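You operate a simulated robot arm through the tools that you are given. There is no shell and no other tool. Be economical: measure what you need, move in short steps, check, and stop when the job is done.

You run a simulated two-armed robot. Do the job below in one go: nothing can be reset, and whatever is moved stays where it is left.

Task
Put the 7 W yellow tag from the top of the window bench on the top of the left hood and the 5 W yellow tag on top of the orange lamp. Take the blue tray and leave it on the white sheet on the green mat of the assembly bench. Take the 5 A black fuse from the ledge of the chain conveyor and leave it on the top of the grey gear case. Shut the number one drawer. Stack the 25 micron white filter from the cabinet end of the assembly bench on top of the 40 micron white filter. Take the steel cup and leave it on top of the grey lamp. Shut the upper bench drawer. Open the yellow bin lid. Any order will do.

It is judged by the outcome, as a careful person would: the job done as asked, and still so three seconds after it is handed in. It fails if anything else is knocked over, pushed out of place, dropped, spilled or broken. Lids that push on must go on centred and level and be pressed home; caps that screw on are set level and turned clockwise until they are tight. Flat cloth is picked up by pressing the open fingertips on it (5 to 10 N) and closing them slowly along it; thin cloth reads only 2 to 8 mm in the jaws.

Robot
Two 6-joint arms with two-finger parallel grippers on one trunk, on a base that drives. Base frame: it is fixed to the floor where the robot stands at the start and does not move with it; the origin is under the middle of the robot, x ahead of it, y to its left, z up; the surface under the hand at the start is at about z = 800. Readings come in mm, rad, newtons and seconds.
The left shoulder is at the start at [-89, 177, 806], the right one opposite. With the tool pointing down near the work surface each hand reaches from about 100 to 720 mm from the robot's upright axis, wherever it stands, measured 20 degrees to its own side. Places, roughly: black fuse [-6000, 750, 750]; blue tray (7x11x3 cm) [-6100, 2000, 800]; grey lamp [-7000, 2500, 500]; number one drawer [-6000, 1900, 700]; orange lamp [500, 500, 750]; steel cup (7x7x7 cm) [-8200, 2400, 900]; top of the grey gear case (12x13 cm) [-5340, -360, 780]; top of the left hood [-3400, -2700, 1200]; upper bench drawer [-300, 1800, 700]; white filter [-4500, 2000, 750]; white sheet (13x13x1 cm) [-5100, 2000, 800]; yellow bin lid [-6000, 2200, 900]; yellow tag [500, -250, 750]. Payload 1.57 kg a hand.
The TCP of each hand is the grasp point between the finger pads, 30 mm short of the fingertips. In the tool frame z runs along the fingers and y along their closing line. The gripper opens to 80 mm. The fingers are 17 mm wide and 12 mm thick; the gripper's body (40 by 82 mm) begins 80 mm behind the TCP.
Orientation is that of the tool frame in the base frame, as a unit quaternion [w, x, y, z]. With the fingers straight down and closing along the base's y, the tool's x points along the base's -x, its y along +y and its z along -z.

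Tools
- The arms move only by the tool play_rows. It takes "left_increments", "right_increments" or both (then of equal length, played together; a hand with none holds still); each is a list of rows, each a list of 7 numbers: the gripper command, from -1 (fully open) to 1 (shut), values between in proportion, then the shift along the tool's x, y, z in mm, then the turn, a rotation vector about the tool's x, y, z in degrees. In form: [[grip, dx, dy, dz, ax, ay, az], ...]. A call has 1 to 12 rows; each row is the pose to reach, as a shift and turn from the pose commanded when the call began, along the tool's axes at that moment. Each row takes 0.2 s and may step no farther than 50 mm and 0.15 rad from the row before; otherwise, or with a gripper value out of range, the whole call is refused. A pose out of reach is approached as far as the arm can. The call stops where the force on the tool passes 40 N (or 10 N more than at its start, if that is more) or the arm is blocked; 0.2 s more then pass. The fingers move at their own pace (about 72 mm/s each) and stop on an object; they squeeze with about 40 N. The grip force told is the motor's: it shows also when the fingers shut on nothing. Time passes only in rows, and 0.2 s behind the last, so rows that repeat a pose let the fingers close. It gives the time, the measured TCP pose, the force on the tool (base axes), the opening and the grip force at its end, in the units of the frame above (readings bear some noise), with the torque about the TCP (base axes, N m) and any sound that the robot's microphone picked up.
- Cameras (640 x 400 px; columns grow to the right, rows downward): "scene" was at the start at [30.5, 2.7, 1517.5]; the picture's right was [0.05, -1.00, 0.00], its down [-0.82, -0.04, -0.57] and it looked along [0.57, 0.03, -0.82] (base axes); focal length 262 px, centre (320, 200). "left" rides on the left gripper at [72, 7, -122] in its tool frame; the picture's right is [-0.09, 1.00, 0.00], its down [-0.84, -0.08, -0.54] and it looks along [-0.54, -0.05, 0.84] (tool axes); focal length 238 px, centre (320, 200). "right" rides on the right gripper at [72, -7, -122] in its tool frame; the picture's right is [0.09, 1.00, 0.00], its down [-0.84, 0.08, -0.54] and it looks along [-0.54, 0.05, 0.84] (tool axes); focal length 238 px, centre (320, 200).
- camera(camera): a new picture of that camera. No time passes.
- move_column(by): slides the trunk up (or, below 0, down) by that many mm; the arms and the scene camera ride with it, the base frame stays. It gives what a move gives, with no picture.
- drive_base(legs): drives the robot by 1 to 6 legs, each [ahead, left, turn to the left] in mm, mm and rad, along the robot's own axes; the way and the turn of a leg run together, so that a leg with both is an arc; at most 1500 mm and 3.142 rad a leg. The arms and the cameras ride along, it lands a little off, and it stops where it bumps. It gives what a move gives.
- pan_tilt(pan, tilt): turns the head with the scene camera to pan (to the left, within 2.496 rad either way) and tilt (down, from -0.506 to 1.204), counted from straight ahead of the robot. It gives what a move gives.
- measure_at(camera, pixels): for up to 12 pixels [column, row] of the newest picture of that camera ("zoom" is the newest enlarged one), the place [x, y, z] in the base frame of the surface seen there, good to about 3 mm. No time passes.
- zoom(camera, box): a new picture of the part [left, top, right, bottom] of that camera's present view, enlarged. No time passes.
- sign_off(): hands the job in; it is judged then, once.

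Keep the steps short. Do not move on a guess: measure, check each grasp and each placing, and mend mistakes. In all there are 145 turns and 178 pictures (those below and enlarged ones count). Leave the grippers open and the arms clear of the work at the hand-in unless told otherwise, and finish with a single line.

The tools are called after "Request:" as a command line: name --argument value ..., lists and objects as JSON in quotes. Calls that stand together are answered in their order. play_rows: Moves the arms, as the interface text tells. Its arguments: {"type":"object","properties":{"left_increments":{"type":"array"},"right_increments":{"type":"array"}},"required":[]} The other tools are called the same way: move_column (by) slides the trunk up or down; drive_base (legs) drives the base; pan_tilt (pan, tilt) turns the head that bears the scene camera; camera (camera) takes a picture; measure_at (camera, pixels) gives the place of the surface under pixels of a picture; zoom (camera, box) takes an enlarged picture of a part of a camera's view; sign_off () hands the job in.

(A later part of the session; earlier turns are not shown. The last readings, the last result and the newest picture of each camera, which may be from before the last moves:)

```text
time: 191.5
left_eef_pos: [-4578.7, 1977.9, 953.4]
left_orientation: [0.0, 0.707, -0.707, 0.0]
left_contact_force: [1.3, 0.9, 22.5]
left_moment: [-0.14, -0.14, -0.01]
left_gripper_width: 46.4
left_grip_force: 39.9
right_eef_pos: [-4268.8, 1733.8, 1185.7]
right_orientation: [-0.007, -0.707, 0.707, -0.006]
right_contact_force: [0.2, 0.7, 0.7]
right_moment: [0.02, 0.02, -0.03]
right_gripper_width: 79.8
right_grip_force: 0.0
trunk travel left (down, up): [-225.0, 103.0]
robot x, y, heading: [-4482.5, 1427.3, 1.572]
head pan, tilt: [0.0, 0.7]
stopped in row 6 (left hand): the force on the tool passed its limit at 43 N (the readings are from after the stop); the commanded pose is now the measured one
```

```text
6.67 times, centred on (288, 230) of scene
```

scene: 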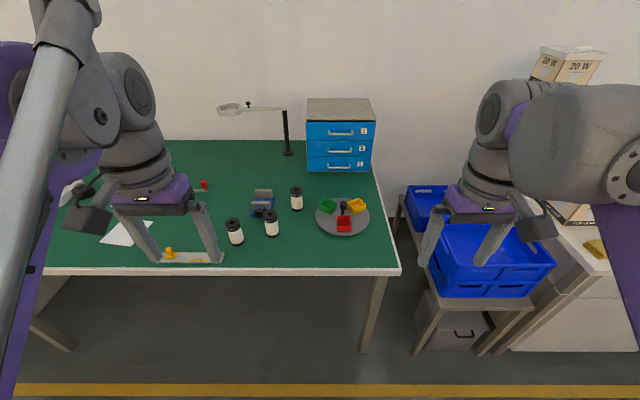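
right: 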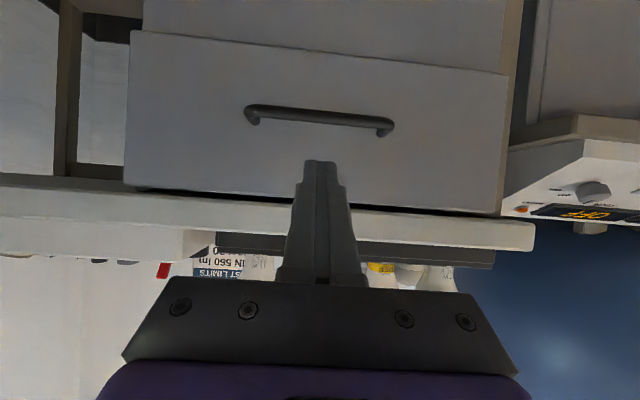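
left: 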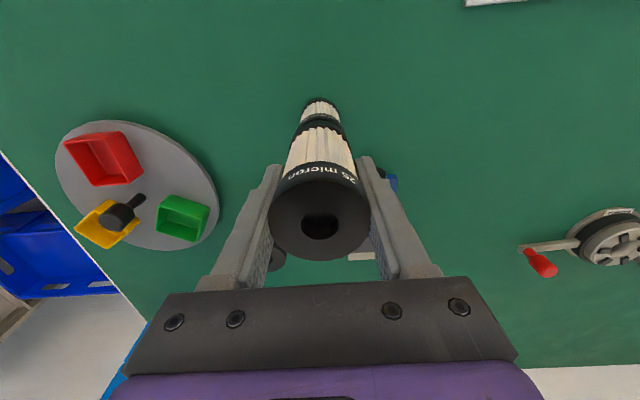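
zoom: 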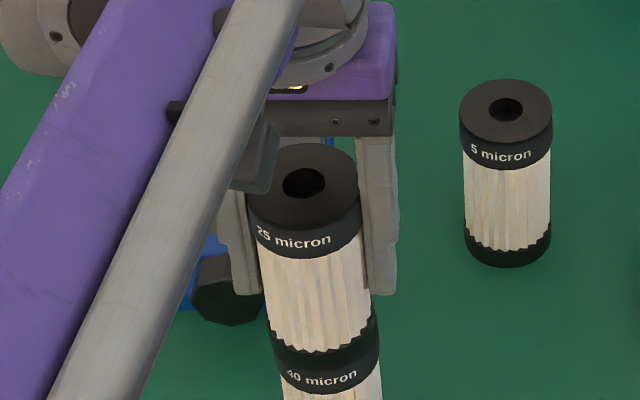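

It rests aligned on the 40. I'll ease up, open slowly and rise straight up.

Request:
play_rows --left_increments '[[1, 0, 0, -0.5, 0, 0, 0], [0.0, 0, 0, -0.5, 0, 0, 0], [-0.4, 0, 0, -0.5, 0, 0, 0], [-0.7, 0, 0, -0.5, 0, 0, 0], [-0.7, 0, 0, -0.5, 0, 0, 0], [-0.7, 0, 0, -30, 0, 0, 0], [-0.7, 0, 0, -75, 0, 0, 0], [-0.7, 0, 0, -120, 0, 0, 0], [-1, 0, 0, -170, 0, 0, 0]]'

Request:
camera --camera "left"

Request:
camera --camera "scene"

```text
time: 193.5
left_eef_pos: [-4580.5, 1969.8, 1112.3]
left_orientation: [0.0, 0.707, -0.707, 0.0]
left_contact_force: [0.3, -0.2, 0.0]
left_moment: [-0.01, 0.0, -0.04]
left_gripper_width: 80.1
left_grip_force: 0.1
left hand out of reach, approached as far as the arm can: row 9
right_eef_pos: [-4270.1, 1735.6, 1184.3]
right_orientation: [0.007, 0.707, -0.707, 0.006]
right_contact_force: [0.4, 1.0, 0.4]
right_moment: [-0.04, 0.02, 0.0]
right_gripper_width: 79.8
right_grip_force: 0.1
trunk travel left (down, up): [-225.0, 103.0]
robot x, y, heading: [-4475.3, 1427.5, 1.568]
head pan, tilt: [0.0, 0.7]
```

```text
121 pictures are left
```

left: 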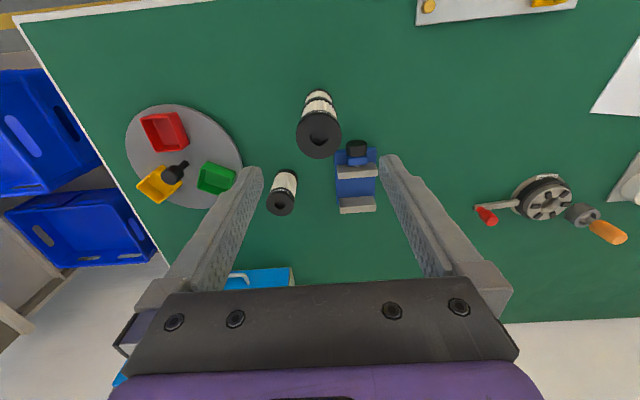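

```text
120 pictures are left
```

scene: 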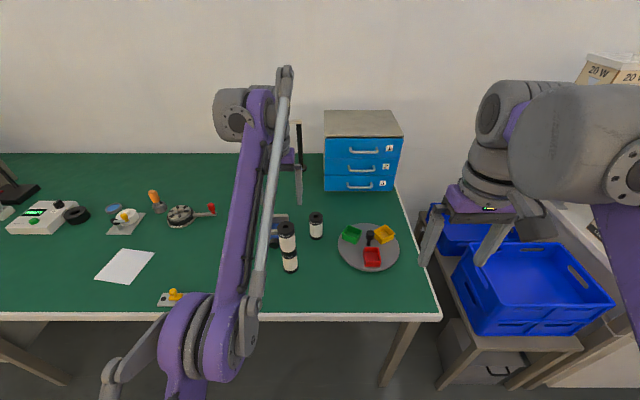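

Stacked. I'll measure the sheet, retract the left hand and drive west to the drawers.

Request:
measure_at --camera "scene" --pixels '[[126, 250], [155, 252], [96, 278], [127, 285], [125, 266], [130, 215], [70, 310], [176, 300]]'

Request:
play_rows --left_increments '[[-1, 40, 15, -10, 0, 0, 0], [-1, 80, 30, -20, 0, 0, 0], [-1, 120, 45, -30, 0, 0, 0], [-1, 160, 60, -45, 0, 0, 0], [-1, 200, 75, -60, 0, 0, 0], [-1, 235, 90, -80, 0, 0, 0]]' --right_increments '[[-1, 0, 0, -5, 0, 0, 0], [-1, 0, 0, -10, 0, 0, 0], [-1, 0, 0, -15, 0, 0, 0], [-1, 0, 0, -20, 0, 0, 0], [-1, 0, 0, -20, 0, 0, 0], [-1, 0, 0, -20, 0, 0, 0]]'

Request:
drive_base --legs '[[-125, 0, 0], [0, 1350, 0]]'

Request:
pan_tilt --pan 0.1 --tilt 0.75

Request:
camera --camera "scene"

```text
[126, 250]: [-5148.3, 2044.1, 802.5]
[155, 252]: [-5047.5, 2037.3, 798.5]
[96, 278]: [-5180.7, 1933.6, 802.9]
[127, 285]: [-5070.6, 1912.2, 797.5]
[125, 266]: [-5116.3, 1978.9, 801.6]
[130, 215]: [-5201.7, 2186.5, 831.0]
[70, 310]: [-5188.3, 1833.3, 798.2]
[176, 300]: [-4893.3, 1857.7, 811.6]
```

```text
time: 194.9
left_eef_pos: [-4670.1, 1730.3, 1193.4]
left_orientation: [-0.001, 0.708, -0.707, -0.001]
left_contact_force: [-0.2, -0.4, 0.8]
left_moment: [0.0, -0.02, 0.0]
left_gripper_width: 80.0
left_grip_force: 0.1
right_eef_pos: [-4269.8, 1734.8, 1205.9]
right_orientation: [-0.006, -0.706, 0.708, -0.006]
right_contact_force: [-0.2, 1.3, -0.7]
right_moment: [0.01, -0.01, -0.01]
right_gripper_width: 79.9
right_grip_force: 0.1
trunk travel left (down, up): [-225.0, 103.0]
robot x, y, heading: [-4484.6, 1425.6, 1.571]
head pan, tilt: [0.0, 0.7]
```

```text
time: 207.7
left_eef_pos: [-6011.8, 1597.1, 1193.5]
left_orientation: [0.0, 0.712, -0.702, 0.0]
left_contact_force: [0.6, -0.2, 0.4]
left_moment: [0.03, 0.01, -0.02]
left_gripper_width: 80.2
left_grip_force: 0.1
right_eef_pos: [-5610.5, 1606.1, 1205.1]
right_orientation: [0.007, 0.711, -0.703, 0.007]
right_contact_force: [0.5, 0.0, 0.2]
right_moment: [0.0, 0.01, 0.01]
right_gripper_width: 80.3
right_grip_force: 0.1
trunk travel left (down, up): [-225.0, 103.0]
robot x, y, heading: [-5823.1, 1291.8, 1.586]
head pan, tilt: [0.0, 0.7]
```

```text
time: 208.3
left_eef_pos: [-6011.9, 1598.2, 1192.0]
left_orientation: [0.0, 0.712, -0.702, 0.0]
left_contact_force: [-0.3, -0.4, -0.1]
left_moment: [-0.02, 0.01, 0.04]
left_gripper_width: 80.2
left_grip_force: 0.0
right_eef_pos: [-5610.0, 1605.4, 1205.7]
right_orientation: [0.006, 0.712, -0.702, 0.006]
right_contact_force: [0.6, 0.0, 1.1]
right_moment: [0.01, -0.05, 0.03]
right_gripper_width: 80.1
right_grip_force: 0.2
trunk travel left (down, up): [-225.0, 103.0]
robot x, y, heading: [-5819.7, 1295.7, 1.585]
head pan, tilt: [0.099, 0.75]
```

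```text
119 pictures are left
```

scene: 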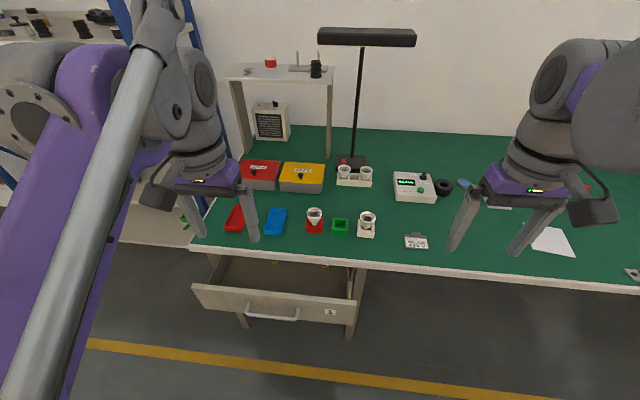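

Drawer 1 is open, the blue tray is at (275,221), and the yellow bin is at (302,177). Measuring.

Request:
measure_at --camera "scene" --pixels '[[215, 295], [340, 308], [273, 290], [273, 315], [280, 242], [340, 252], [275, 210], [275, 232], [268, 220], [284, 222], [320, 260], [235, 225]]'

Request:
zoom --camera "scene" --box '[215, 140, 407, 260]'

Request:
measure_at --camera "zoom" --pixels '[[225, 85], [365, 88], [220, 135], [360, 140], [290, 110], [285, 120], [225, 165], [350, 170], [175, 255], [200, 240], [225, 290], [330, 245]]'

```text
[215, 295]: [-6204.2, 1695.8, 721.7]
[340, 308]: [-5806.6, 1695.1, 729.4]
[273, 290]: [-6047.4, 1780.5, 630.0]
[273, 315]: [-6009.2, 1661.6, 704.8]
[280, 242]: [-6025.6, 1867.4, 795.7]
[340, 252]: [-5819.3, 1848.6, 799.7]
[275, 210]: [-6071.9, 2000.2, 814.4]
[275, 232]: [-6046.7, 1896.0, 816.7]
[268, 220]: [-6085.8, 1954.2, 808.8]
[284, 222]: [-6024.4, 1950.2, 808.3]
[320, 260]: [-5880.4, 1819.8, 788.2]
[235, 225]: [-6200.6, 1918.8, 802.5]
```

```text
3.33 times, centred on (311, 200) of scene
```

zoom: 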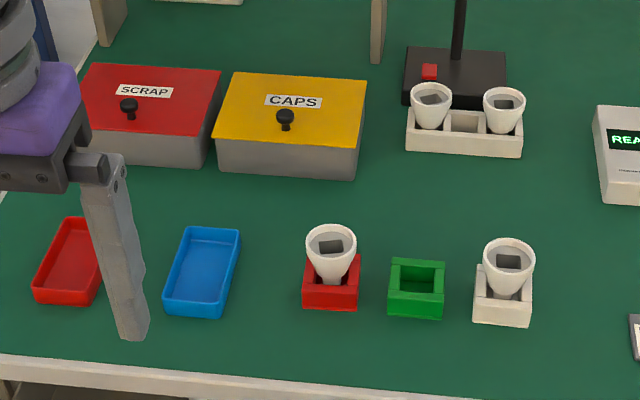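

```text
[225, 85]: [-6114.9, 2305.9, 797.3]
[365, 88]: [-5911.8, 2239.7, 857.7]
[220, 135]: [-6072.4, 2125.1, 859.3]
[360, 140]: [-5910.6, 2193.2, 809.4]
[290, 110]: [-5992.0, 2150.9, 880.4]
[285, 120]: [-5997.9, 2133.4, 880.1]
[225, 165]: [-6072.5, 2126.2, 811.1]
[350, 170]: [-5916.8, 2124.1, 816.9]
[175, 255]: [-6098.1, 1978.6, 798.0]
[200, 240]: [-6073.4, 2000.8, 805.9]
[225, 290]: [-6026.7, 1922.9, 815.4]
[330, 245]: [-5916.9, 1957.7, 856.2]
```

The drawer front is at y 1695 and its handle bar at (-6009,1661,705). Pushing on the handle bar keeps the hand clear of the bench lip. I'll lower the closed left gripper in front of it, tilted 35° forward.

Request:
play_rows --left_increments '[[0, 20, 0, 40, 0, 0, 0], [1, 40, 0, 80, 0, 0, 0], [1, 45, 0, 125, 0, 0, 0], [1, 45, 0, 170, 0, 0, 0], [1, 45, 0, 215, 0, 0, 0], [1, 45, 0, 260, 0, 0, 0], [1, 45, 0, 305, 0, -7, 0], [1, 45, 0, 350, 0, -14, 0], [1, 45, 0, 395, 0, -21, 0], [1, 45, 0, 435, 0, -28, 0], [1, 45, 0, 477, 0, -35, 0], [1, 45, 0, 477, 0, -35, 0]]'

Request:
camera --camera "scene"

Request:
camera --camera "left"

```text
time: 210.9
left_eef_pos: [-6010.5, 1565.3, 755.5]
left_orientation: [-0.211, 0.679, -0.669, -0.214]
left_contact_force: [-0.5, -0.5, 0.5]
left_moment: [0.02, 0.05, 0.02]
left_gripper_width: 0.1
left_grip_force: 21.1
left hand out of reach, approached as far as the arm can: row 11, 12
right_eef_pos: [-5610.4, 1605.0, 1205.0]
right_orientation: [0.007, 0.711, -0.703, 0.006]
right_contact_force: [-0.1, 0.1, 0.9]
right_moment: [-0.03, 0.0, -0.03]
right_gripper_width: 80.3
right_grip_force: 0.1
trunk travel left (down, up): [-225.0, 103.0]
robot x, y, heading: [-5822.2, 1292.9, 1.587]
head pan, tilt: [0.099, 0.75]
```

```text
117 pictures are left
```

scene: 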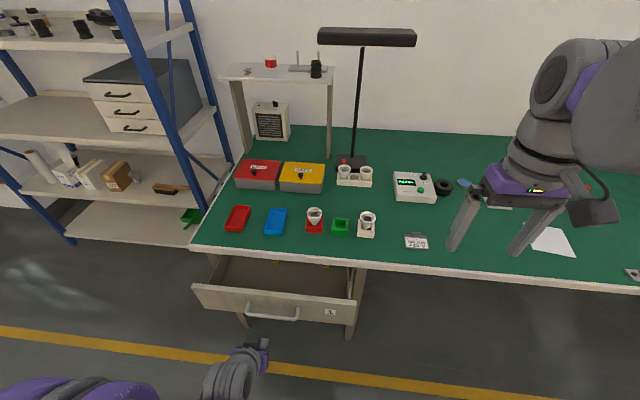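

```text
116 pictures are left
```

left: 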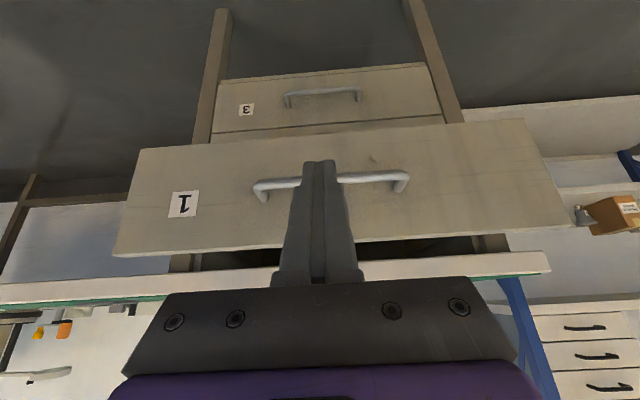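

The tip is 35 mm too high, so I'll lower the trunk 40 mm, then push ahead.

Request:
move_column --by -40

Request:
play_rows --left_increments '[[1, -32.8, 0, 23, 0, 0, 0], [1, -57.3, 0, 40.2, 0, 0, 0], [1, -82, 0, 57.4, 0, 0, 0], [1, -106, 0, 74.6, 0, 0, 0], [1, -123, 0, 86, 0, 0, 0], [1, -139, 0, 97.6, 0, 0, 0], [1, -151.5, 0, 106, 0, 0, 0], [1, -160, 0, 112, 0, 0, 0], [1, -168, 0, 117.7, 0, 0, 0], [1, -176, 0, 123.4, 0, 0, 0], [1, -182, 0, 127.4, 0, 0, 0], [1, -188, 0, 131.6, 0, 0, 0]]'

Request:
camera --camera "scene"

```text
time: 211.8
left_eef_pos: [-6009.7, 1565.6, 715.5]
left_orientation: [-0.211, 0.679, -0.67, -0.214]
left_contact_force: [0.9, -0.7, 1.3]
left_moment: [-0.01, 0.03, -0.01]
left_gripper_width: 0.0
left_grip_force: 21.2
right_eef_pos: [-5608.6, 1606.2, 1165.4]
right_orientation: [0.007, 0.712, -0.702, 0.007]
right_contact_force: [0.9, 0.0, -0.2]
right_moment: [0.0, 0.01, -0.01]
right_gripper_width: 80.1
right_grip_force: 0.0
trunk travel left (down, up): [-185.0, 143.0]
robot x, y, heading: [-5819.9, 1292.1, 1.583]
head pan, tilt: [0.099, 0.75]
```

```text
time: 214.4
left_eef_pos: [-6013.6, 1795.6, 715.8]
left_orientation: [-0.211, 0.679, -0.67, -0.214]
left_contact_force: [-0.3, 0.0, 0.1]
left_moment: [-0.03, -0.02, 0.0]
left_gripper_width: 0.0
left_grip_force: 21.6
right_eef_pos: [-5611.2, 1606.8, 1165.0]
right_orientation: [0.007, 0.711, -0.703, 0.006]
right_contact_force: [-0.7, -0.5, 0.7]
right_moment: [0.01, 0.0, 0.0]
right_gripper_width: 80.1
right_grip_force: 0.0
trunk travel left (down, up): [-185.0, 143.0]
robot x, y, heading: [-5819.8, 1291.3, 1.588]
head pan, tilt: [0.099, 0.75]
```

```text
115 pictures are left
```

scene: 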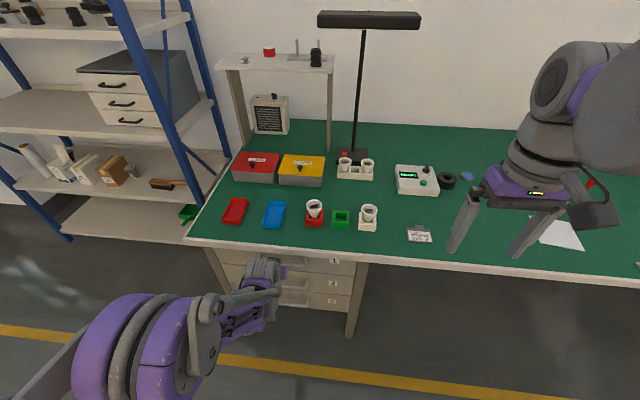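

The drawer moved in with no end force yet. I'll measure drawer 1 against 2 and 3.

Request:
measure_at --camera "scene" --pixels '[[320, 262], [340, 266], [310, 282], [340, 290], [320, 302], [335, 306], [350, 300], [240, 260]]'

Request:
zoom --camera "left" --box '[100, 20, 580, 320]'

```text
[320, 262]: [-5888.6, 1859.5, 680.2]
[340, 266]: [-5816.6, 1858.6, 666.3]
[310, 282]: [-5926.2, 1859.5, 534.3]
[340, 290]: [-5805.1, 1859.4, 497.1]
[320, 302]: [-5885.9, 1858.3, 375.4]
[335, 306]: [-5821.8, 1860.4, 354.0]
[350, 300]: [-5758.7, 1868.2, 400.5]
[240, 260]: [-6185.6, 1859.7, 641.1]
```

```text
1.33 times, centred on (340, 170) of left
```

zoom: 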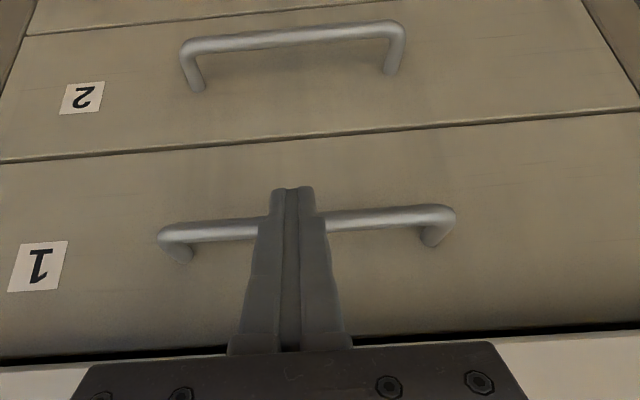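

Drawer 1 is flush with 2 and 3 at y≈1859.5. I'll retreat back, untilt and rise.

Request:
play_rows --left_increments '[[1, 38, 0, -26.6, 0, 0, 0], [1, 78, 0, -54.6, 0, 0, 0], [1, 118, 0, -82.6, 0, 0, 0], [1, 158, 0, -110.6, 0, 0, 0], [1, 135, 0, -147, 0, 7, 0], [1, 110, 0, -184, 0, 14, 0], [1, 84, 0, -221, 0, 21, 0], [0, 58, 0, -258, 0, 28, 0], [-1, 33, 0, -294, 0, 35, 0], [-1, 7, 0, -331, 0, 35, 0], [-1, -18, 0, -367, 0, 35, 0], [-1, -43, 0, -403, 0, 35, 0]]'

Request:
move_column --by 65

Request:
drive_base --legs '[[60, 70, -0.015]]'

Request:
zoom --camera "scene" --box '[210, 160, 402, 280]'

```text
time: 217.0
left_eef_pos: [-6009.7, 1599.3, 1070.5]
left_orientation: [0.0, 0.712, -0.703, 0.0]
left_contact_force: [-0.1, -0.3, 0.2]
left_moment: [-0.01, -0.04, 0.0]
left_gripper_width: 80.1
left_grip_force: 0.1
right_eef_pos: [-5609.9, 1605.8, 1164.7]
right_orientation: [0.006, 0.711, -0.703, 0.007]
right_contact_force: [-0.1, 0.1, -0.4]
right_moment: [0.02, -0.02, 0.0]
right_gripper_width: 80.1
right_grip_force: 0.1
trunk travel left (down, up): [-185.0, 143.0]
robot x, y, heading: [-5816.2, 1295.0, 1.586]
head pan, tilt: [0.099, 0.75]
```

```text
time: 218.0
left_eef_pos: [-6011.4, 1598.4, 1134.8]
left_orientation: [0.0, 0.712, -0.702, -0.001]
left_contact_force: [-0.4, 0.3, 0.3]
left_moment: [-0.01, 0.0, 0.02]
left_gripper_width: 79.9
left_grip_force: 0.0
right_eef_pos: [-5609.6, 1605.1, 1231.2]
right_orientation: [0.007, 0.711, -0.703, 0.007]
right_contact_force: [-0.1, -0.5, -0.1]
right_moment: [0.0, -0.03, 0.02]
right_gripper_width: 80.1
right_grip_force: 0.0
trunk travel left (down, up): [-250.0, 78.0]
robot x, y, heading: [-5822.1, 1294.7, 1.589]
head pan, tilt: [0.099, 0.75]
```

```text
time: 219.3
left_eef_pos: [-6074.6, 1661.6, 1135.9]
left_orientation: [0.0, -0.705, 0.709, 0.0]
left_contact_force: [-0.7, -0.1, 0.4]
left_moment: [0.0, -0.04, -0.01]
left_gripper_width: 80.1
left_grip_force: 0.1
right_eef_pos: [-5674.9, 1661.9, 1230.9]
right_orientation: [-0.006, -0.705, 0.709, -0.006]
right_contact_force: [-0.9, -1.0, -0.1]
right_moment: [-0.02, -0.02, -0.01]
right_gripper_width: 80.0
right_grip_force: 0.2
trunk travel left (down, up): [-250.0, 78.0]
robot x, y, heading: [-5891.2, 1355.4, 1.567]
head pan, tilt: [0.099, 0.75]
```

```text
3.33 times, centred on (306, 220) of scene
```

zoom: 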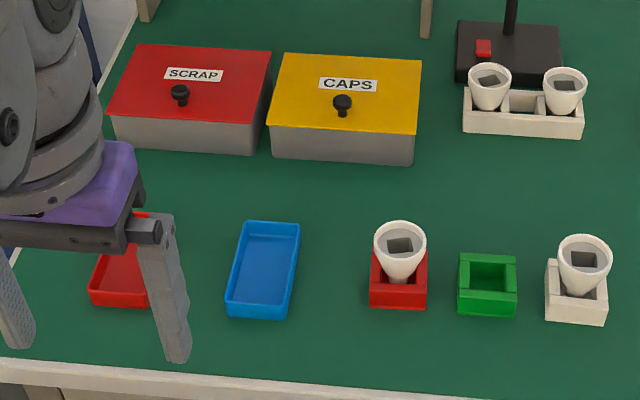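

Next the blue tray. I'll bring the left hand above it.

Request:
play_rows --left_increments '[[-1, -40, -2, 15, 0, 0, 0], [-1, -85, -5, 30, 0, 0, 0], [-1, -130, -8, 45, 0, 0, 0], [-1, -175, -10, 60, 0, 0, 0], [-1, -220, -13, 75, 0, 0, 0], [-1, -260, -15, 100, 0, 0, 0], [-1, -286, -17, 140, 0, 0, 0], [-1, -286, -17, 180, 0, 0, 0], [-1, -286, -17, 180, 0, 0, 0]]'

Request:
camera --camera "left"

```text
time: 221.3
left_eef_pos: [-6059.1, 1948.4, 955.3]
left_orientation: [0.001, -0.706, 0.709, 0.0]
left_contact_force: [0.6, -1.1, 0.5]
left_moment: [-0.01, 0.01, -0.01]
left_gripper_width: 80.1
left_grip_force: 0.0
right_eef_pos: [-5673.3, 1661.6, 1230.8]
right_orientation: [-0.007, -0.705, 0.709, -0.007]
right_contact_force: [0.3, 0.2, 0.3]
right_moment: [0.0, 0.01, 0.0]
right_gripper_width: 80.0
right_grip_force: 0.1
trunk travel left (down, up): [-250.0, 78.0]
robot x, y, heading: [-5888.6, 1350.5, 1.569]
head pan, tilt: [0.099, 0.75]
```

```text
112 pictures are left
```

left: 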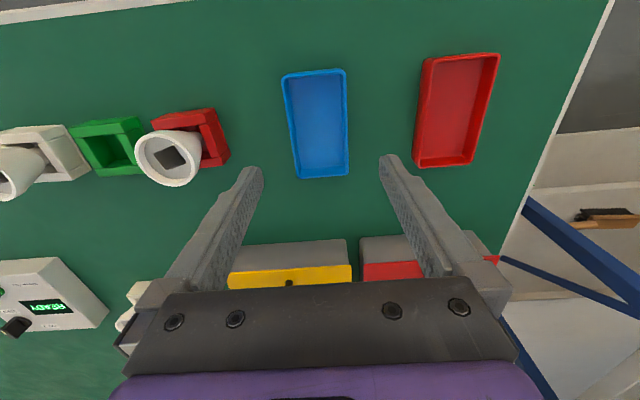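

Request:
measure_at --camera "left" --pixels '[[284, 76], [345, 71], [298, 177], [348, 174], [290, 125], [347, 122], [320, 120], [320, 176], [315, 72], [320, 172], [310, 165], [270, 120]]'

Request:
zoom --camera "left" --box '[256, 55, 384, 190]'

```text
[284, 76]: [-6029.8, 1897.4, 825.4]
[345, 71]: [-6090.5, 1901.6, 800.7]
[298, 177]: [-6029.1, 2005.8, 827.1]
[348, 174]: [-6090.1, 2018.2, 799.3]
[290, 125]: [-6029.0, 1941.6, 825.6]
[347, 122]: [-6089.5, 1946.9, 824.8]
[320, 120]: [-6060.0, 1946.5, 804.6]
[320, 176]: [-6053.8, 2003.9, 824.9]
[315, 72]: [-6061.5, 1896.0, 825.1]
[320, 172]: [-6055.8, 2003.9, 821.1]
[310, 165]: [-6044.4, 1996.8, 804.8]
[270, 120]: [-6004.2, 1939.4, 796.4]
```

```text
2.96 times, centred on (320, 122) of left
```

zoom: 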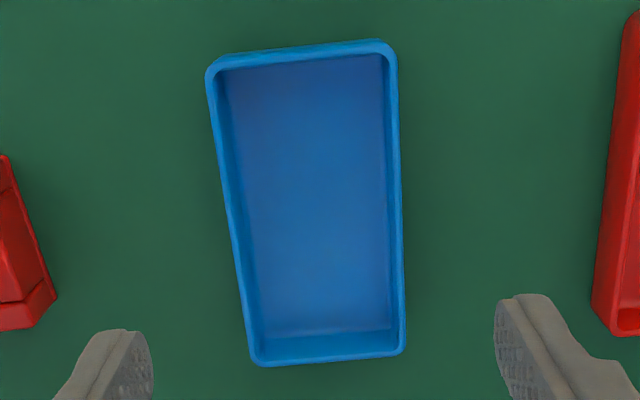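

The tray is aligned, 62 mm wide, centred at (-6060,1950), rim z 825. I'll straddle it, grip, and lift slightly.

Request:
play_rows --left_increments '[[-1, -2, 1, 40, 0, 0, 0], [-1, -2, 1, 80, 0, 0, 0], [-1, -2, 1, 105, 0, 0, 0], [-1, -2, 1, 117, 0, 0, 0], [-1, -2, 1, 117, 0, 0, 0], [-0.4, -2, 1, 117, 0, 0, 0], [0, -2, 1, 117, 0, 0, 0], [1, -2, 1, 117, 0, 0, 0], [1, -2, 1, 117, 0, 0, 0], [1, -2, 1, 90, 0, 0, 0], [1, -2, 1, 50, 0, 0, 0]]'

Request:
camera --camera "left"

```text
time: 223.7
left_eef_pos: [-6058.1, 1950.8, 905.9]
left_orientation: [0.0, -0.706, 0.708, -0.001]
left_contact_force: [0.6, 0.0, -0.8]
left_moment: [0.0, 0.0, 0.03]
left_gripper_width: 61.0
left_grip_force: 40.3
right_eef_pos: [-5673.7, 1661.3, 1231.1]
right_orientation: [-0.007, -0.705, 0.709, -0.007]
right_contact_force: [0.7, -0.7, 0.1]
right_moment: [0.02, -0.02, 0.0]
right_gripper_width: 80.0
right_grip_force: 0.0
trunk travel left (down, up): [-250.0, 78.0]
robot x, y, heading: [-5886.7, 1352.9, 1.567]
head pan, tilt: [0.099, 0.75]
```

```text
110 pictures are left
```

left: 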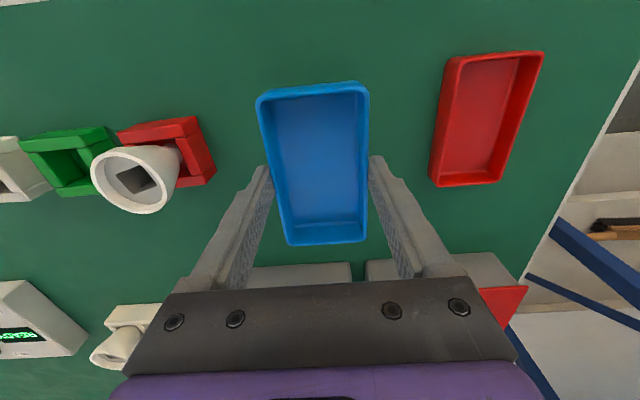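

Tray held (61 mm). I'll raise and retract it, then drive east to the sheet.

Request:
play_rows --left_increments '[[1, 0, 0, -40, 0, 0, 0], [1, 0, 0, -85, 0, 0, 0], [1, 20, 0, -125, 0, 0, 0], [1, 60, 0, -150, 0, 0, 0], [1, 105, 0, -170, 0, 0, 0], [1, 150, 0, -180, 0, 0, 0], [1, 195, 0, -185, 0, 0, 0], [1, 240, 0, -190, 0, 0, 0], [1, 270, 0, -190, 0, 0, 0]]'

Request:
drive_base --legs '[[0, -925, 0], [40, 0, 0]]'

Request:
camera --camera "scene"

```text
time: 225.7
left_eef_pos: [-6059.7, 1679.4, 1095.7]
left_orientation: [0.001, -0.706, 0.708, 0.001]
left_contact_force: [0.5, -0.3, -0.8]
left_moment: [0.06, 0.0, -0.05]
left_gripper_width: 61.1
left_grip_force: 40.2
right_eef_pos: [-5675.3, 1661.5, 1230.4]
right_orientation: [-0.007, -0.705, 0.709, -0.006]
right_contact_force: [-0.2, -0.2, 0.1]
right_moment: [0.01, 0.0, -0.01]
right_gripper_width: 79.9
right_grip_force: 0.0
trunk travel left (down, up): [-250.0, 78.0]
robot x, y, heading: [-5889.6, 1356.0, 1.566]
head pan, tilt: [0.099, 0.75]
```

```text
time: 234.7
left_eef_pos: [-5128.5, 1713.8, 1095.5]
left_orientation: [0.0, -0.704, 0.71, 0.001]
left_contact_force: [-0.1, 0.0, -0.8]
left_moment: [0.01, -0.01, -0.01]
left_gripper_width: 61.1
left_grip_force: 39.9
right_eef_pos: [-4742.4, 1692.4, 1231.3]
right_orientation: [-0.008, -0.702, 0.712, -0.007]
right_contact_force: [0.0, -0.1, -0.9]
right_moment: [-0.03, -0.01, 0.0]
right_gripper_width: 80.1
right_grip_force: 0.0
trunk travel left (down, up): [-250.0, 78.0]
robot x, y, heading: [-4957.7, 1383.4, 1.559]
head pan, tilt: [0.099, 0.75]
```

```text
109 pictures are left
```

scene: 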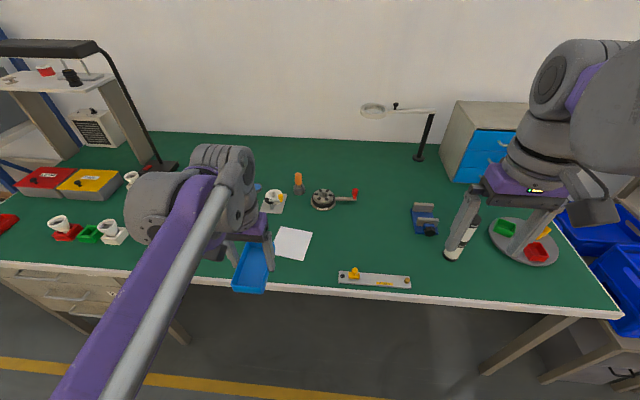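

Request:
zoom --camera "scene" --box '[230, 190, 358, 270]'

Request:
measure_at --camera "zoom" --pixels '[[260, 190], [405, 215], [375, 350], [225, 330], [310, 270], [235, 90], [210, 110], [270, 105]]'

```text
5.00 times, centred on (294, 230) of scene
```

zoom: 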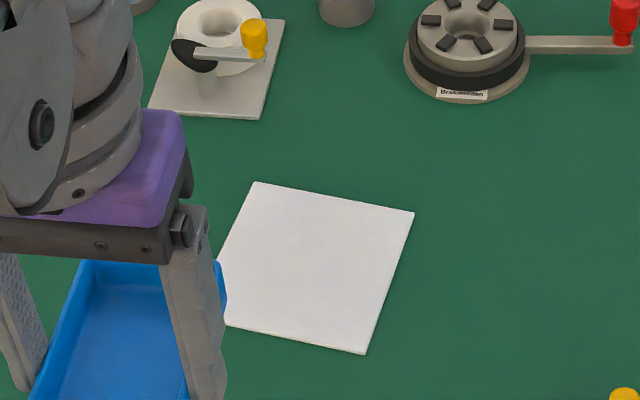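

```text
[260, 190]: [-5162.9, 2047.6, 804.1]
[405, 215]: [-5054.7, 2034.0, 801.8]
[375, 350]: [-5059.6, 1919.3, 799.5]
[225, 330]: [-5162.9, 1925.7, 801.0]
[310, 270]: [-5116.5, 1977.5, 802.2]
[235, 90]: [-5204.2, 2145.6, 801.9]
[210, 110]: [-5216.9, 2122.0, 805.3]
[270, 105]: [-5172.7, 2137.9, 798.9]
```

The sheet centre is (-5116,1978). I'll move the tray over it.

Request:
play_rows --left_increments '[[1, -40, -1, 10, 0, 0, 0], [1, -85, -3, 20, 0, 0, 0], [1, -130, -5, 30, 0, 0, 0], [1, -175, -7, 45, 0, 0, 0], [1, -220, -9, 65, 0, 0, 0], [1, -250, -9, 100, 0, 0, 0], [1, -264, -9, 145, 0, 0, 0], [1, -264, -9, 190, 0, 0, 0], [1, -264, -9, 228, 0, 0, 0], [1, -264, -9, 228, 0, 0, 0]]'

Request:
camera --camera "left"

Request:
camera --camera "scene"

```text
time: 236.9
left_eef_pos: [-5113.1, 1979.6, 866.3]
left_orientation: [0.0, -0.704, 0.71, 0.0]
left_contact_force: [0.2, -0.2, -0.8]
left_moment: [0.0, 0.03, 0.02]
left_gripper_width: 61.1
left_grip_force: 39.8
right_eef_pos: [-4741.2, 1692.1, 1231.7]
right_orientation: [-0.006, -0.703, 0.711, -0.007]
right_contact_force: [0.8, 0.4, 0.2]
right_moment: [0.0, 0.0, 0.0]
right_gripper_width: 80.1
right_grip_force: 0.1
trunk travel left (down, up): [-250.0, 78.0]
robot x, y, heading: [-4957.8, 1387.7, 1.564]
head pan, tilt: [0.099, 0.75]
```

```text
107 pictures are left
```

left: 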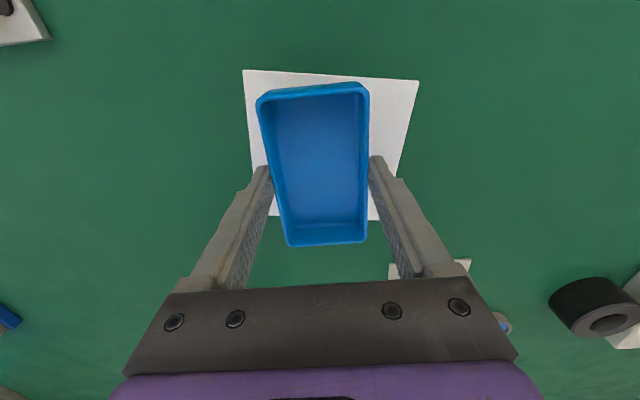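

```text
106 pictures are left
```

scene: 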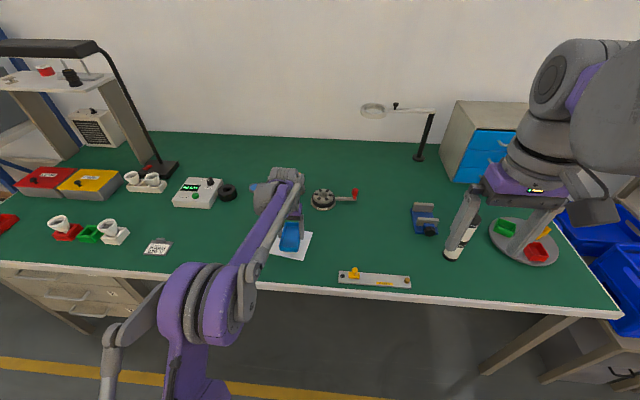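

Request:
measure_at --camera "left" --pixels '[[245, 73], [416, 83], [376, 218], [272, 213], [397, 177], [258, 95], [368, 90], [290, 243], [364, 240]]'

```text
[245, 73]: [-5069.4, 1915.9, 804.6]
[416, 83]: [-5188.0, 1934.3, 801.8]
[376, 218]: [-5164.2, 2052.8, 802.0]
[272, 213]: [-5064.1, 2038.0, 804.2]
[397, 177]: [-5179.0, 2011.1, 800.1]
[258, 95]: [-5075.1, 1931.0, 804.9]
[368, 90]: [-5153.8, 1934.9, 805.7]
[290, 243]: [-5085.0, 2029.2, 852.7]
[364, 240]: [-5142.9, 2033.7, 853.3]
```

The sheet centre is (-5117,1984), turned about 8°. I'll align the tray with an 8° turn and lower it.

Request:
play_rows --left_increments '[[1, -3, 2, 0, 0, 0, 4], [1, -5, 4, 5, 0, 0, 8], [1, -5, 4, 15, 0, 0, 8], [1, -5, 4, 21, 0, 0, 8], [1, -5, 4, 23, 0, 0, 8], [1, -5, 4, 25, 0, 0, 8], [1, -5, 4, 26, 0, 0, 8], [1, -5, 4, 27, 0, 0, 8]]'

Request:
zoom --camera "left" --box '[200, 50, 456, 260]'

```text
time: 238.7
left_eef_pos: [-5119.5, 1982.6, 842.7]
left_orientation: [0.001, -0.652, 0.758, 0.0]
left_contact_force: [0.6, 4.3, 17.5]
left_moment: [-0.06, -0.04, -0.02]
left_gripper_width: 61.4
left_grip_force: 39.9
right_eef_pos: [-4740.9, 1692.5, 1231.3]
right_orientation: [-0.007, -0.703, 0.712, -0.005]
right_contact_force: [-0.4, 0.5, -0.2]
right_moment: [-0.03, 0.0, 0.02]
right_gripper_width: 79.9
right_grip_force: 0.0
trunk travel left (down, up): [-250.0, 78.0]
robot x, y, heading: [-4958.7, 1386.9, 1.558]
head pan, tilt: [0.099, 0.75]
```

```text
1.90 times, centred on (328, 155) of left
```

zoom: 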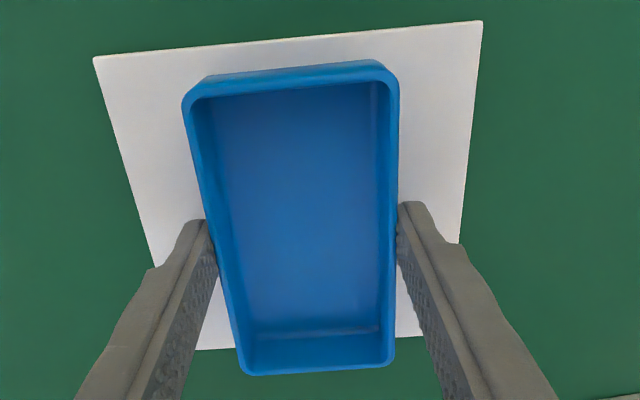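

The tray is down (17 N) and centred. Ease, release and rise.

Request:
play_rows --left_increments '[[1, 0, 0, -1.5, 0, 0, 0], [0, 0, 0, -1.5, 0, 0, 0], [-0.8, 0, 0, -1.5, 0, 0, 0], [-1, 0, 0, -1.5, 0, 0, 0], [-1, 0, 0, -1.5, 0, 0, 0], [-1, 0, 0, -30, 0, 0, 0], [-1, 0, 0, -75, 0, 0, 0], [-1, 0, 0, -120, 0, 0, 0], [-1, 0, 0, -165, 0, 0, 0]]'

Request:
camera --camera "left"

```text
time: 240.7
left_eef_pos: [-5120.5, 1983.9, 1006.7]
left_orientation: [-0.001, -0.652, 0.758, 0.0]
left_contact_force: [0.3, 0.3, -0.5]
left_moment: [0.01, 0.0, -0.02]
left_gripper_width: 80.2
left_grip_force: 0.0
right_eef_pos: [-4742.1, 1692.0, 1230.1]
right_orientation: [-0.007, -0.703, 0.711, -0.007]
right_contact_force: [1.1, 0.1, 0.7]
right_moment: [0.0, 0.0, 0.0]
right_gripper_width: 80.1
right_grip_force: 0.0
trunk travel left (down, up): [-250.0, 78.0]
robot x, y, heading: [-4960.5, 1385.8, 1.56]
head pan, tilt: [0.099, 0.75]
```

```text
104 pictures are left
```

left: 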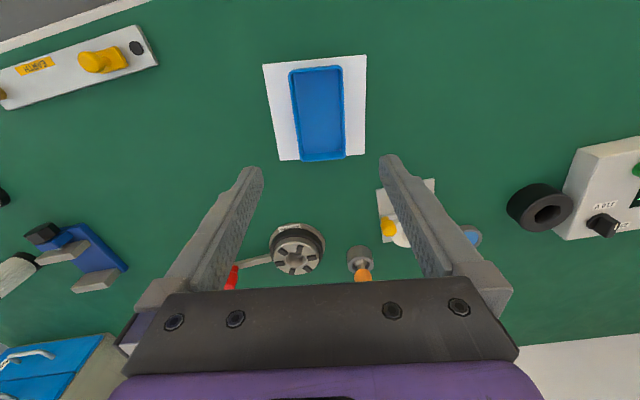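

The tray is on the sheet. I'll retract the left hand, straighten it, and drive back west to the yellow bin.

Request:
play_rows --left_increments '[[-1, 40, 0, -25, 0, 0, -4], [-1, 80, 5, -50, 0, 0, -8], [-1, 120, 10, -75, 0, 0, -8], [-1, 160, 15, -100, 0, 0, -8], [-1, 200, 20, -125, 0, 0, -8], [-1, 240, 30, -140, 0, 0, -8], [-1, 280, 40, -150, 0, 0, -8]]'

Request:
drive_base --legs '[[0, 880, 0.01]]'

Request:
camera --camera "scene"

```text
time: 242.3
left_eef_pos: [-5201.9, 1709.4, 1155.3]
left_orientation: [0.0, -0.703, 0.711, 0.001]
left_contact_force: [0.9, -0.1, -0.4]
left_moment: [0.03, -0.01, 0.01]
left_gripper_width: 80.1
left_grip_force: 0.0
right_eef_pos: [-4742.1, 1692.4, 1231.3]
right_orientation: [-0.006, -0.703, 0.711, -0.006]
right_contact_force: [0.0, 0.1, 0.8]
right_moment: [0.03, -0.02, -0.01]
right_gripper_width: 79.9
right_grip_force: 0.1
trunk travel left (down, up): [-250.0, 78.0]
robot x, y, heading: [-4957.3, 1382.3, 1.557]
head pan, tilt: [0.099, 0.75]
```

```text
time: 250.3
left_eef_pos: [-6073.1, 1715.0, 1154.6]
left_orientation: [0.0, -0.707, 0.708, 0.001]
left_contact_force: [-0.7, 0.1, -0.1]
left_moment: [-0.04, -0.07, -0.02]
left_gripper_width: 80.0
left_grip_force: 0.0
right_eef_pos: [-5613.8, 1700.8, 1231.1]
right_orientation: [-0.006, -0.705, 0.709, -0.006]
right_contact_force: [0.8, 1.2, -0.4]
right_moment: [0.01, 0.03, 0.02]
right_gripper_width: 79.8
right_grip_force: 0.0
trunk travel left (down, up): [-250.0, 78.0]
robot x, y, heading: [-5827.0, 1390.1, 1.565]
head pan, tilt: [0.099, 0.75]
```

```text
103 pictures are left
```

scene: 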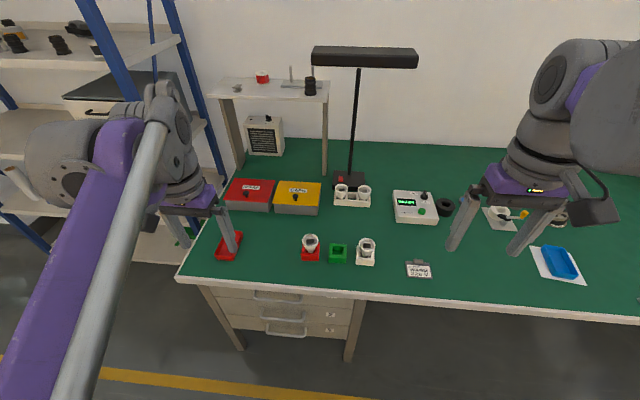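

Request:
measure_at --camera "scene" --pixels '[[320, 55], [410, 57], [330, 90], [295, 198], [320, 185], [280, 183], [278, 212], [318, 215], [215, 90], [296, 194], [301, 240], [365, 240]]'

Request:
zoom --camera "scene" --box '[250, 160, 346, 220]'

```text
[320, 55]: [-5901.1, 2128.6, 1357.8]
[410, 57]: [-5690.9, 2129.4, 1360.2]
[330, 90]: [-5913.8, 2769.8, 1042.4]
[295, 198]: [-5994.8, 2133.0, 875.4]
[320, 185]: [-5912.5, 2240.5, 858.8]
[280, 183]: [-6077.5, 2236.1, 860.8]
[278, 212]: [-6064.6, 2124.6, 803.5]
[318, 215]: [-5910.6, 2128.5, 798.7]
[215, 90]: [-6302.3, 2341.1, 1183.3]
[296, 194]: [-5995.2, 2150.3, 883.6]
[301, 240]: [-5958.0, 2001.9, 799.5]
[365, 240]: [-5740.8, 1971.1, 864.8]
```

```text
6.67 times, centred on (298, 190) of scene
```

zoom: 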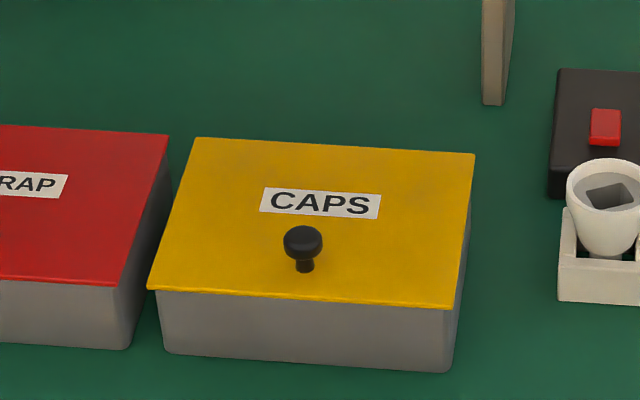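

The lamp bar is at y≈2128, z≈1358, x≥-5905, so I'll keep left of it. I'll drive to (-5900,1615), then bring the left hand above the knob.

Request:
drive_base --legs '[[0, 75, 0.005], [225, 0, 0]]'

Request:
play_rows --left_increments '[[-1, -25, -25, 15, 0, 0, 0], [-1, -50, -50, 30, 0, 0, 0], [-1, -80, -75, 45, 0, 0, 0], [-1, -110, -100, 60, 0, 0, 0], [-1, -140, -125, 80, 0, 0, 0], [-1, -170, -145, 100, 0, 0, 0], [-1, -195, -152, 130, 0, 0, 0], [-1, -195, -152, 155, 0, 0, 0], [-1, -195, -152, 155, 0, 0, 0]]'

Request:
camera --camera "left"

Request:
camera --camera "scene"

```text
time: 252.9
left_eef_pos: [-6149.5, 1933.3, 1156.0]
left_orientation: [0.001, 0.707, -0.707, 0.001]
left_contact_force: [-0.7, 1.3, -0.5]
left_moment: [0.0, 0.0, -0.02]
left_gripper_width: 80.0
left_grip_force: 0.1
right_eef_pos: [-5688.0, 1918.3, 1230.8]
right_orientation: [-0.007, -0.706, 0.708, -0.007]
right_contact_force: [0.7, -0.1, 0.1]
right_moment: [0.03, -0.02, 0.01]
right_gripper_width: 79.9
right_grip_force: 0.1
trunk travel left (down, up): [-250.0, 78.0]
robot x, y, heading: [-5905.0, 1610.9, 1.567]
head pan, tilt: [0.099, 0.75]
```

```text
time: 254.9
left_eef_pos: [-5997.1, 2126.9, 997.9]
left_orientation: [0.0, -0.706, 0.708, 0.0]
left_contact_force: [-0.1, 0.3, 0.1]
left_moment: [-0.01, 0.02, -0.01]
left_gripper_width: 79.7
left_grip_force: 0.1
right_eef_pos: [-5688.6, 1918.8, 1231.9]
right_orientation: [-0.007, -0.706, 0.708, -0.007]
right_contact_force: [-0.4, 0.2, -1.0]
right_moment: [0.01, 0.0, 0.0]
right_gripper_width: 80.1
right_grip_force: 0.1
trunk travel left (down, up): [-250.0, 78.0]
robot x, y, heading: [-5904.6, 1609.8, 1.569]
head pan, tilt: [0.099, 0.75]
```

```text
101 pictures are left
```

left: 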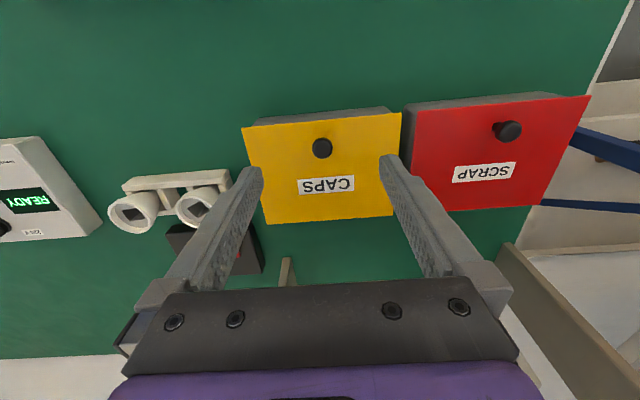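

```text
100 pictures are left
```

scene: 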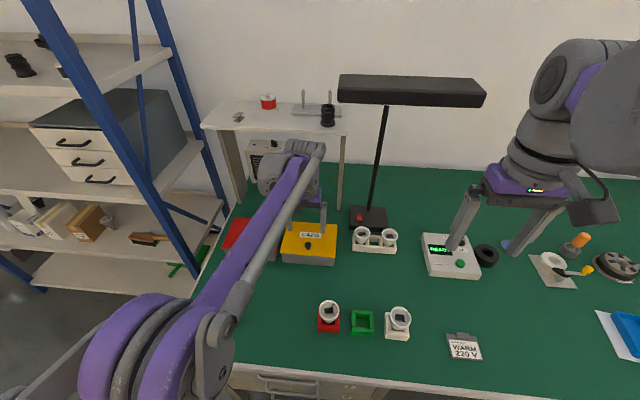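

Request:
measure_at --camera "left" --pixels '[[321, 148], [314, 148], [330, 148], [322, 141], [322, 155], [320, 118], [320, 215], [244, 130], [400, 115], [268, 222], [396, 212]]'

Request:
measure_at --camera "scene" --pixels '[[345, 95], [480, 100], [322, 148], [300, 160]]'

```text
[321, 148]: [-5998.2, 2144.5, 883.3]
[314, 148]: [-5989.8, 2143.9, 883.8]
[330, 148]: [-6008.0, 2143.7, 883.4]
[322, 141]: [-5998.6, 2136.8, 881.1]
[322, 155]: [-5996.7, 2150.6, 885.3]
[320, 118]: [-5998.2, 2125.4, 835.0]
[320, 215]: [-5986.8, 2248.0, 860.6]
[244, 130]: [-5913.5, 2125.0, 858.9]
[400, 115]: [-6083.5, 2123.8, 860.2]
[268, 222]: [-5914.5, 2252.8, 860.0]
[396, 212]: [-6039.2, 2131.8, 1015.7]
```

```text
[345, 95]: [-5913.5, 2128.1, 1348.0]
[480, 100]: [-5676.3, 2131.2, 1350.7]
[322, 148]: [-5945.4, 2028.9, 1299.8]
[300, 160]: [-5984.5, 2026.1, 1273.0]
```

The knob centre is (-5998,2144), 20 mm wide, top 884; the hinge is at y≈2253. The arm clears the lamp bar by about 35 mm. I'll grip the knob.

Request:
play_rows --left_increments '[[-0.3, -17, 1, 40, 0, 0, 0], [-0.3, -17, 1, 80, 0, 0, 0], [-0.3, -17, 1, 103, 0, 0, 0], [-0.3, -17, 1, 103, 0, 0, 0], [0.5, -17, 1, 103, 0, 0, 0], [1, -17, 1, 103, 0, 0, 0], [1, -17, 1, 103, 0, 0, 0], [1, -17, 1, 103, 0, 0, 0]]'

Request:
zoom --camera "left" --box '[160, 60, 480, 260]'

Request:
camera --camera "scene"

```text
time: 256.7
left_eef_pos: [-5997.2, 2145.2, 897.4]
left_orientation: [0.0, 0.708, -0.706, -0.001]
left_contact_force: [-6.2, -2.0, -2.1]
left_moment: [-0.24, 0.19, 0.03]
left_gripper_width: 21.2
left_grip_force: 34.3
right_eef_pos: [-5690.7, 1919.9, 1230.6]
right_orientation: [-0.007, -0.706, 0.708, -0.007]
right_contact_force: [0.3, -0.4, -0.5]
right_moment: [-0.01, 0.0, -0.03]
right_gripper_width: 79.9
right_grip_force: 0.1
trunk travel left (down, up): [-250.0, 78.0]
robot x, y, heading: [-5905.2, 1613.9, 1.565]
head pan, tilt: [0.099, 0.75]
```

```text
2.00 times, centred on (320, 160) of left
```

zoom: 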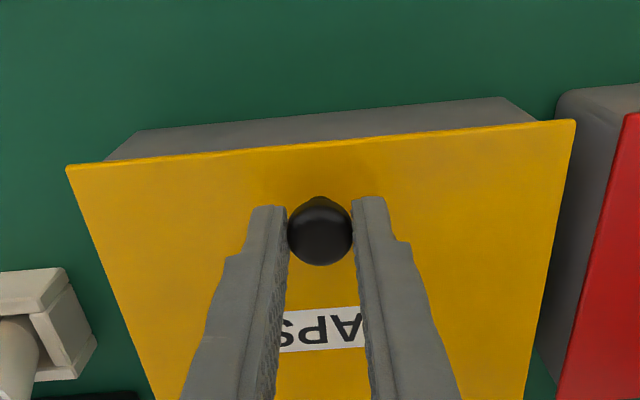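

```text
98 pictures are left
```

scene: 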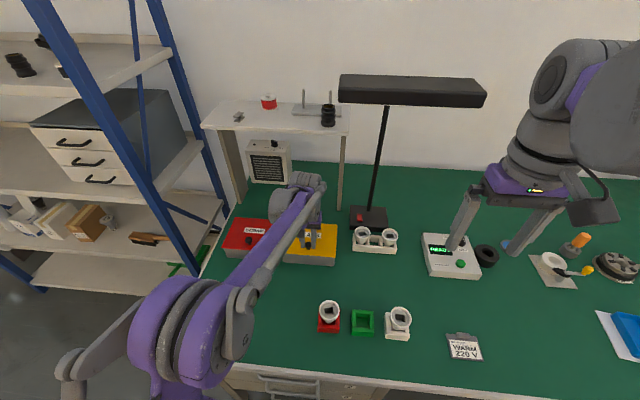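

The knob is gripped (21 mm). I'll lift it along the hinge arc to about 45° first.

Request:
play_rows --left_increments '[[1, -3.3, 0, -14.1, 0, 0, 0], [1, -8.4, 0, -27.6, 0, 0, 0], [1, -15.2, 0, -40.3, 0, 0, 0], [1, -23.6, 0, -52.1, 0, 0, 0], [1, -33.5, 0, -62.6, 0, 0, 0], [1, -44.7, 0, -71.8, 0, 0, 0], [1, -44.7, 0, -71.8, 0, 0, 0]]'

Request:
zoom --camera "left" --box '[160, 60, 480, 260]'

Request:
zoom --camera "scene" --box '[220, 60, 412, 280]'

```text
time: 258.3
left_eef_pos: [-5997.1, 2189.1, 969.2]
left_orientation: [0.002, -0.706, 0.708, -0.001]
left_contact_force: [3.9, -7.4, -1.9]
left_moment: [-0.98, -0.11, -0.02]
left_gripper_width: 20.8
left_grip_force: 34.2
right_eef_pos: [-5689.2, 1918.9, 1231.0]
right_orientation: [-0.008, -0.706, 0.708, -0.007]
right_contact_force: [-0.5, 0.7, 0.1]
right_moment: [0.01, 0.02, -0.02]
right_gripper_width: 79.9
right_grip_force: 0.2
trunk travel left (down, up): [-250.0, 78.0]
robot x, y, heading: [-5905.7, 1607.7, 1.569]
head pan, tilt: [0.099, 0.75]
```

```text
2.00 times, centred on (320, 160) of left
```

zoom: 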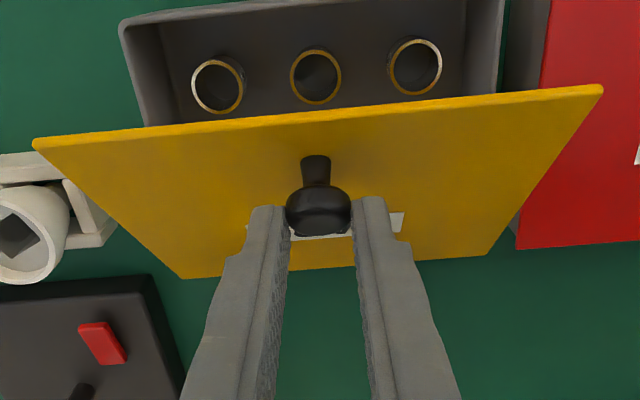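

```text
1.82 times, centred on (316, 170) of scene
```

zoom: 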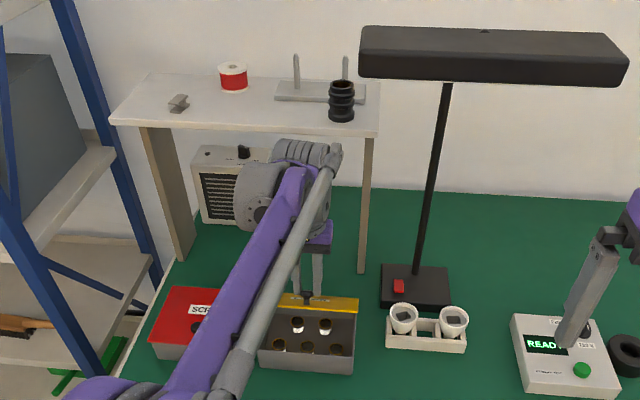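

The lid is at about 45° and following well. I'll check the riser shelf's front edge behind the wrist before going on.

Request:
measure_at --camera "zoom" --pixels '[[350, 132], [372, 135], [200, 128], [330, 170], [337, 150], [300, 145], [365, 75], [250, 180]]'

```text
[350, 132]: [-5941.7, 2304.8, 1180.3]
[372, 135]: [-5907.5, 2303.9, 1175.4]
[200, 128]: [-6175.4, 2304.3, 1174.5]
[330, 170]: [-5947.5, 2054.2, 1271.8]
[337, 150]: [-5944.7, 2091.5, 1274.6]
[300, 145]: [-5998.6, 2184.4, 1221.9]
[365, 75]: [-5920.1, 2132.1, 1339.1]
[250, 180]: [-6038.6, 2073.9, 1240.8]
```

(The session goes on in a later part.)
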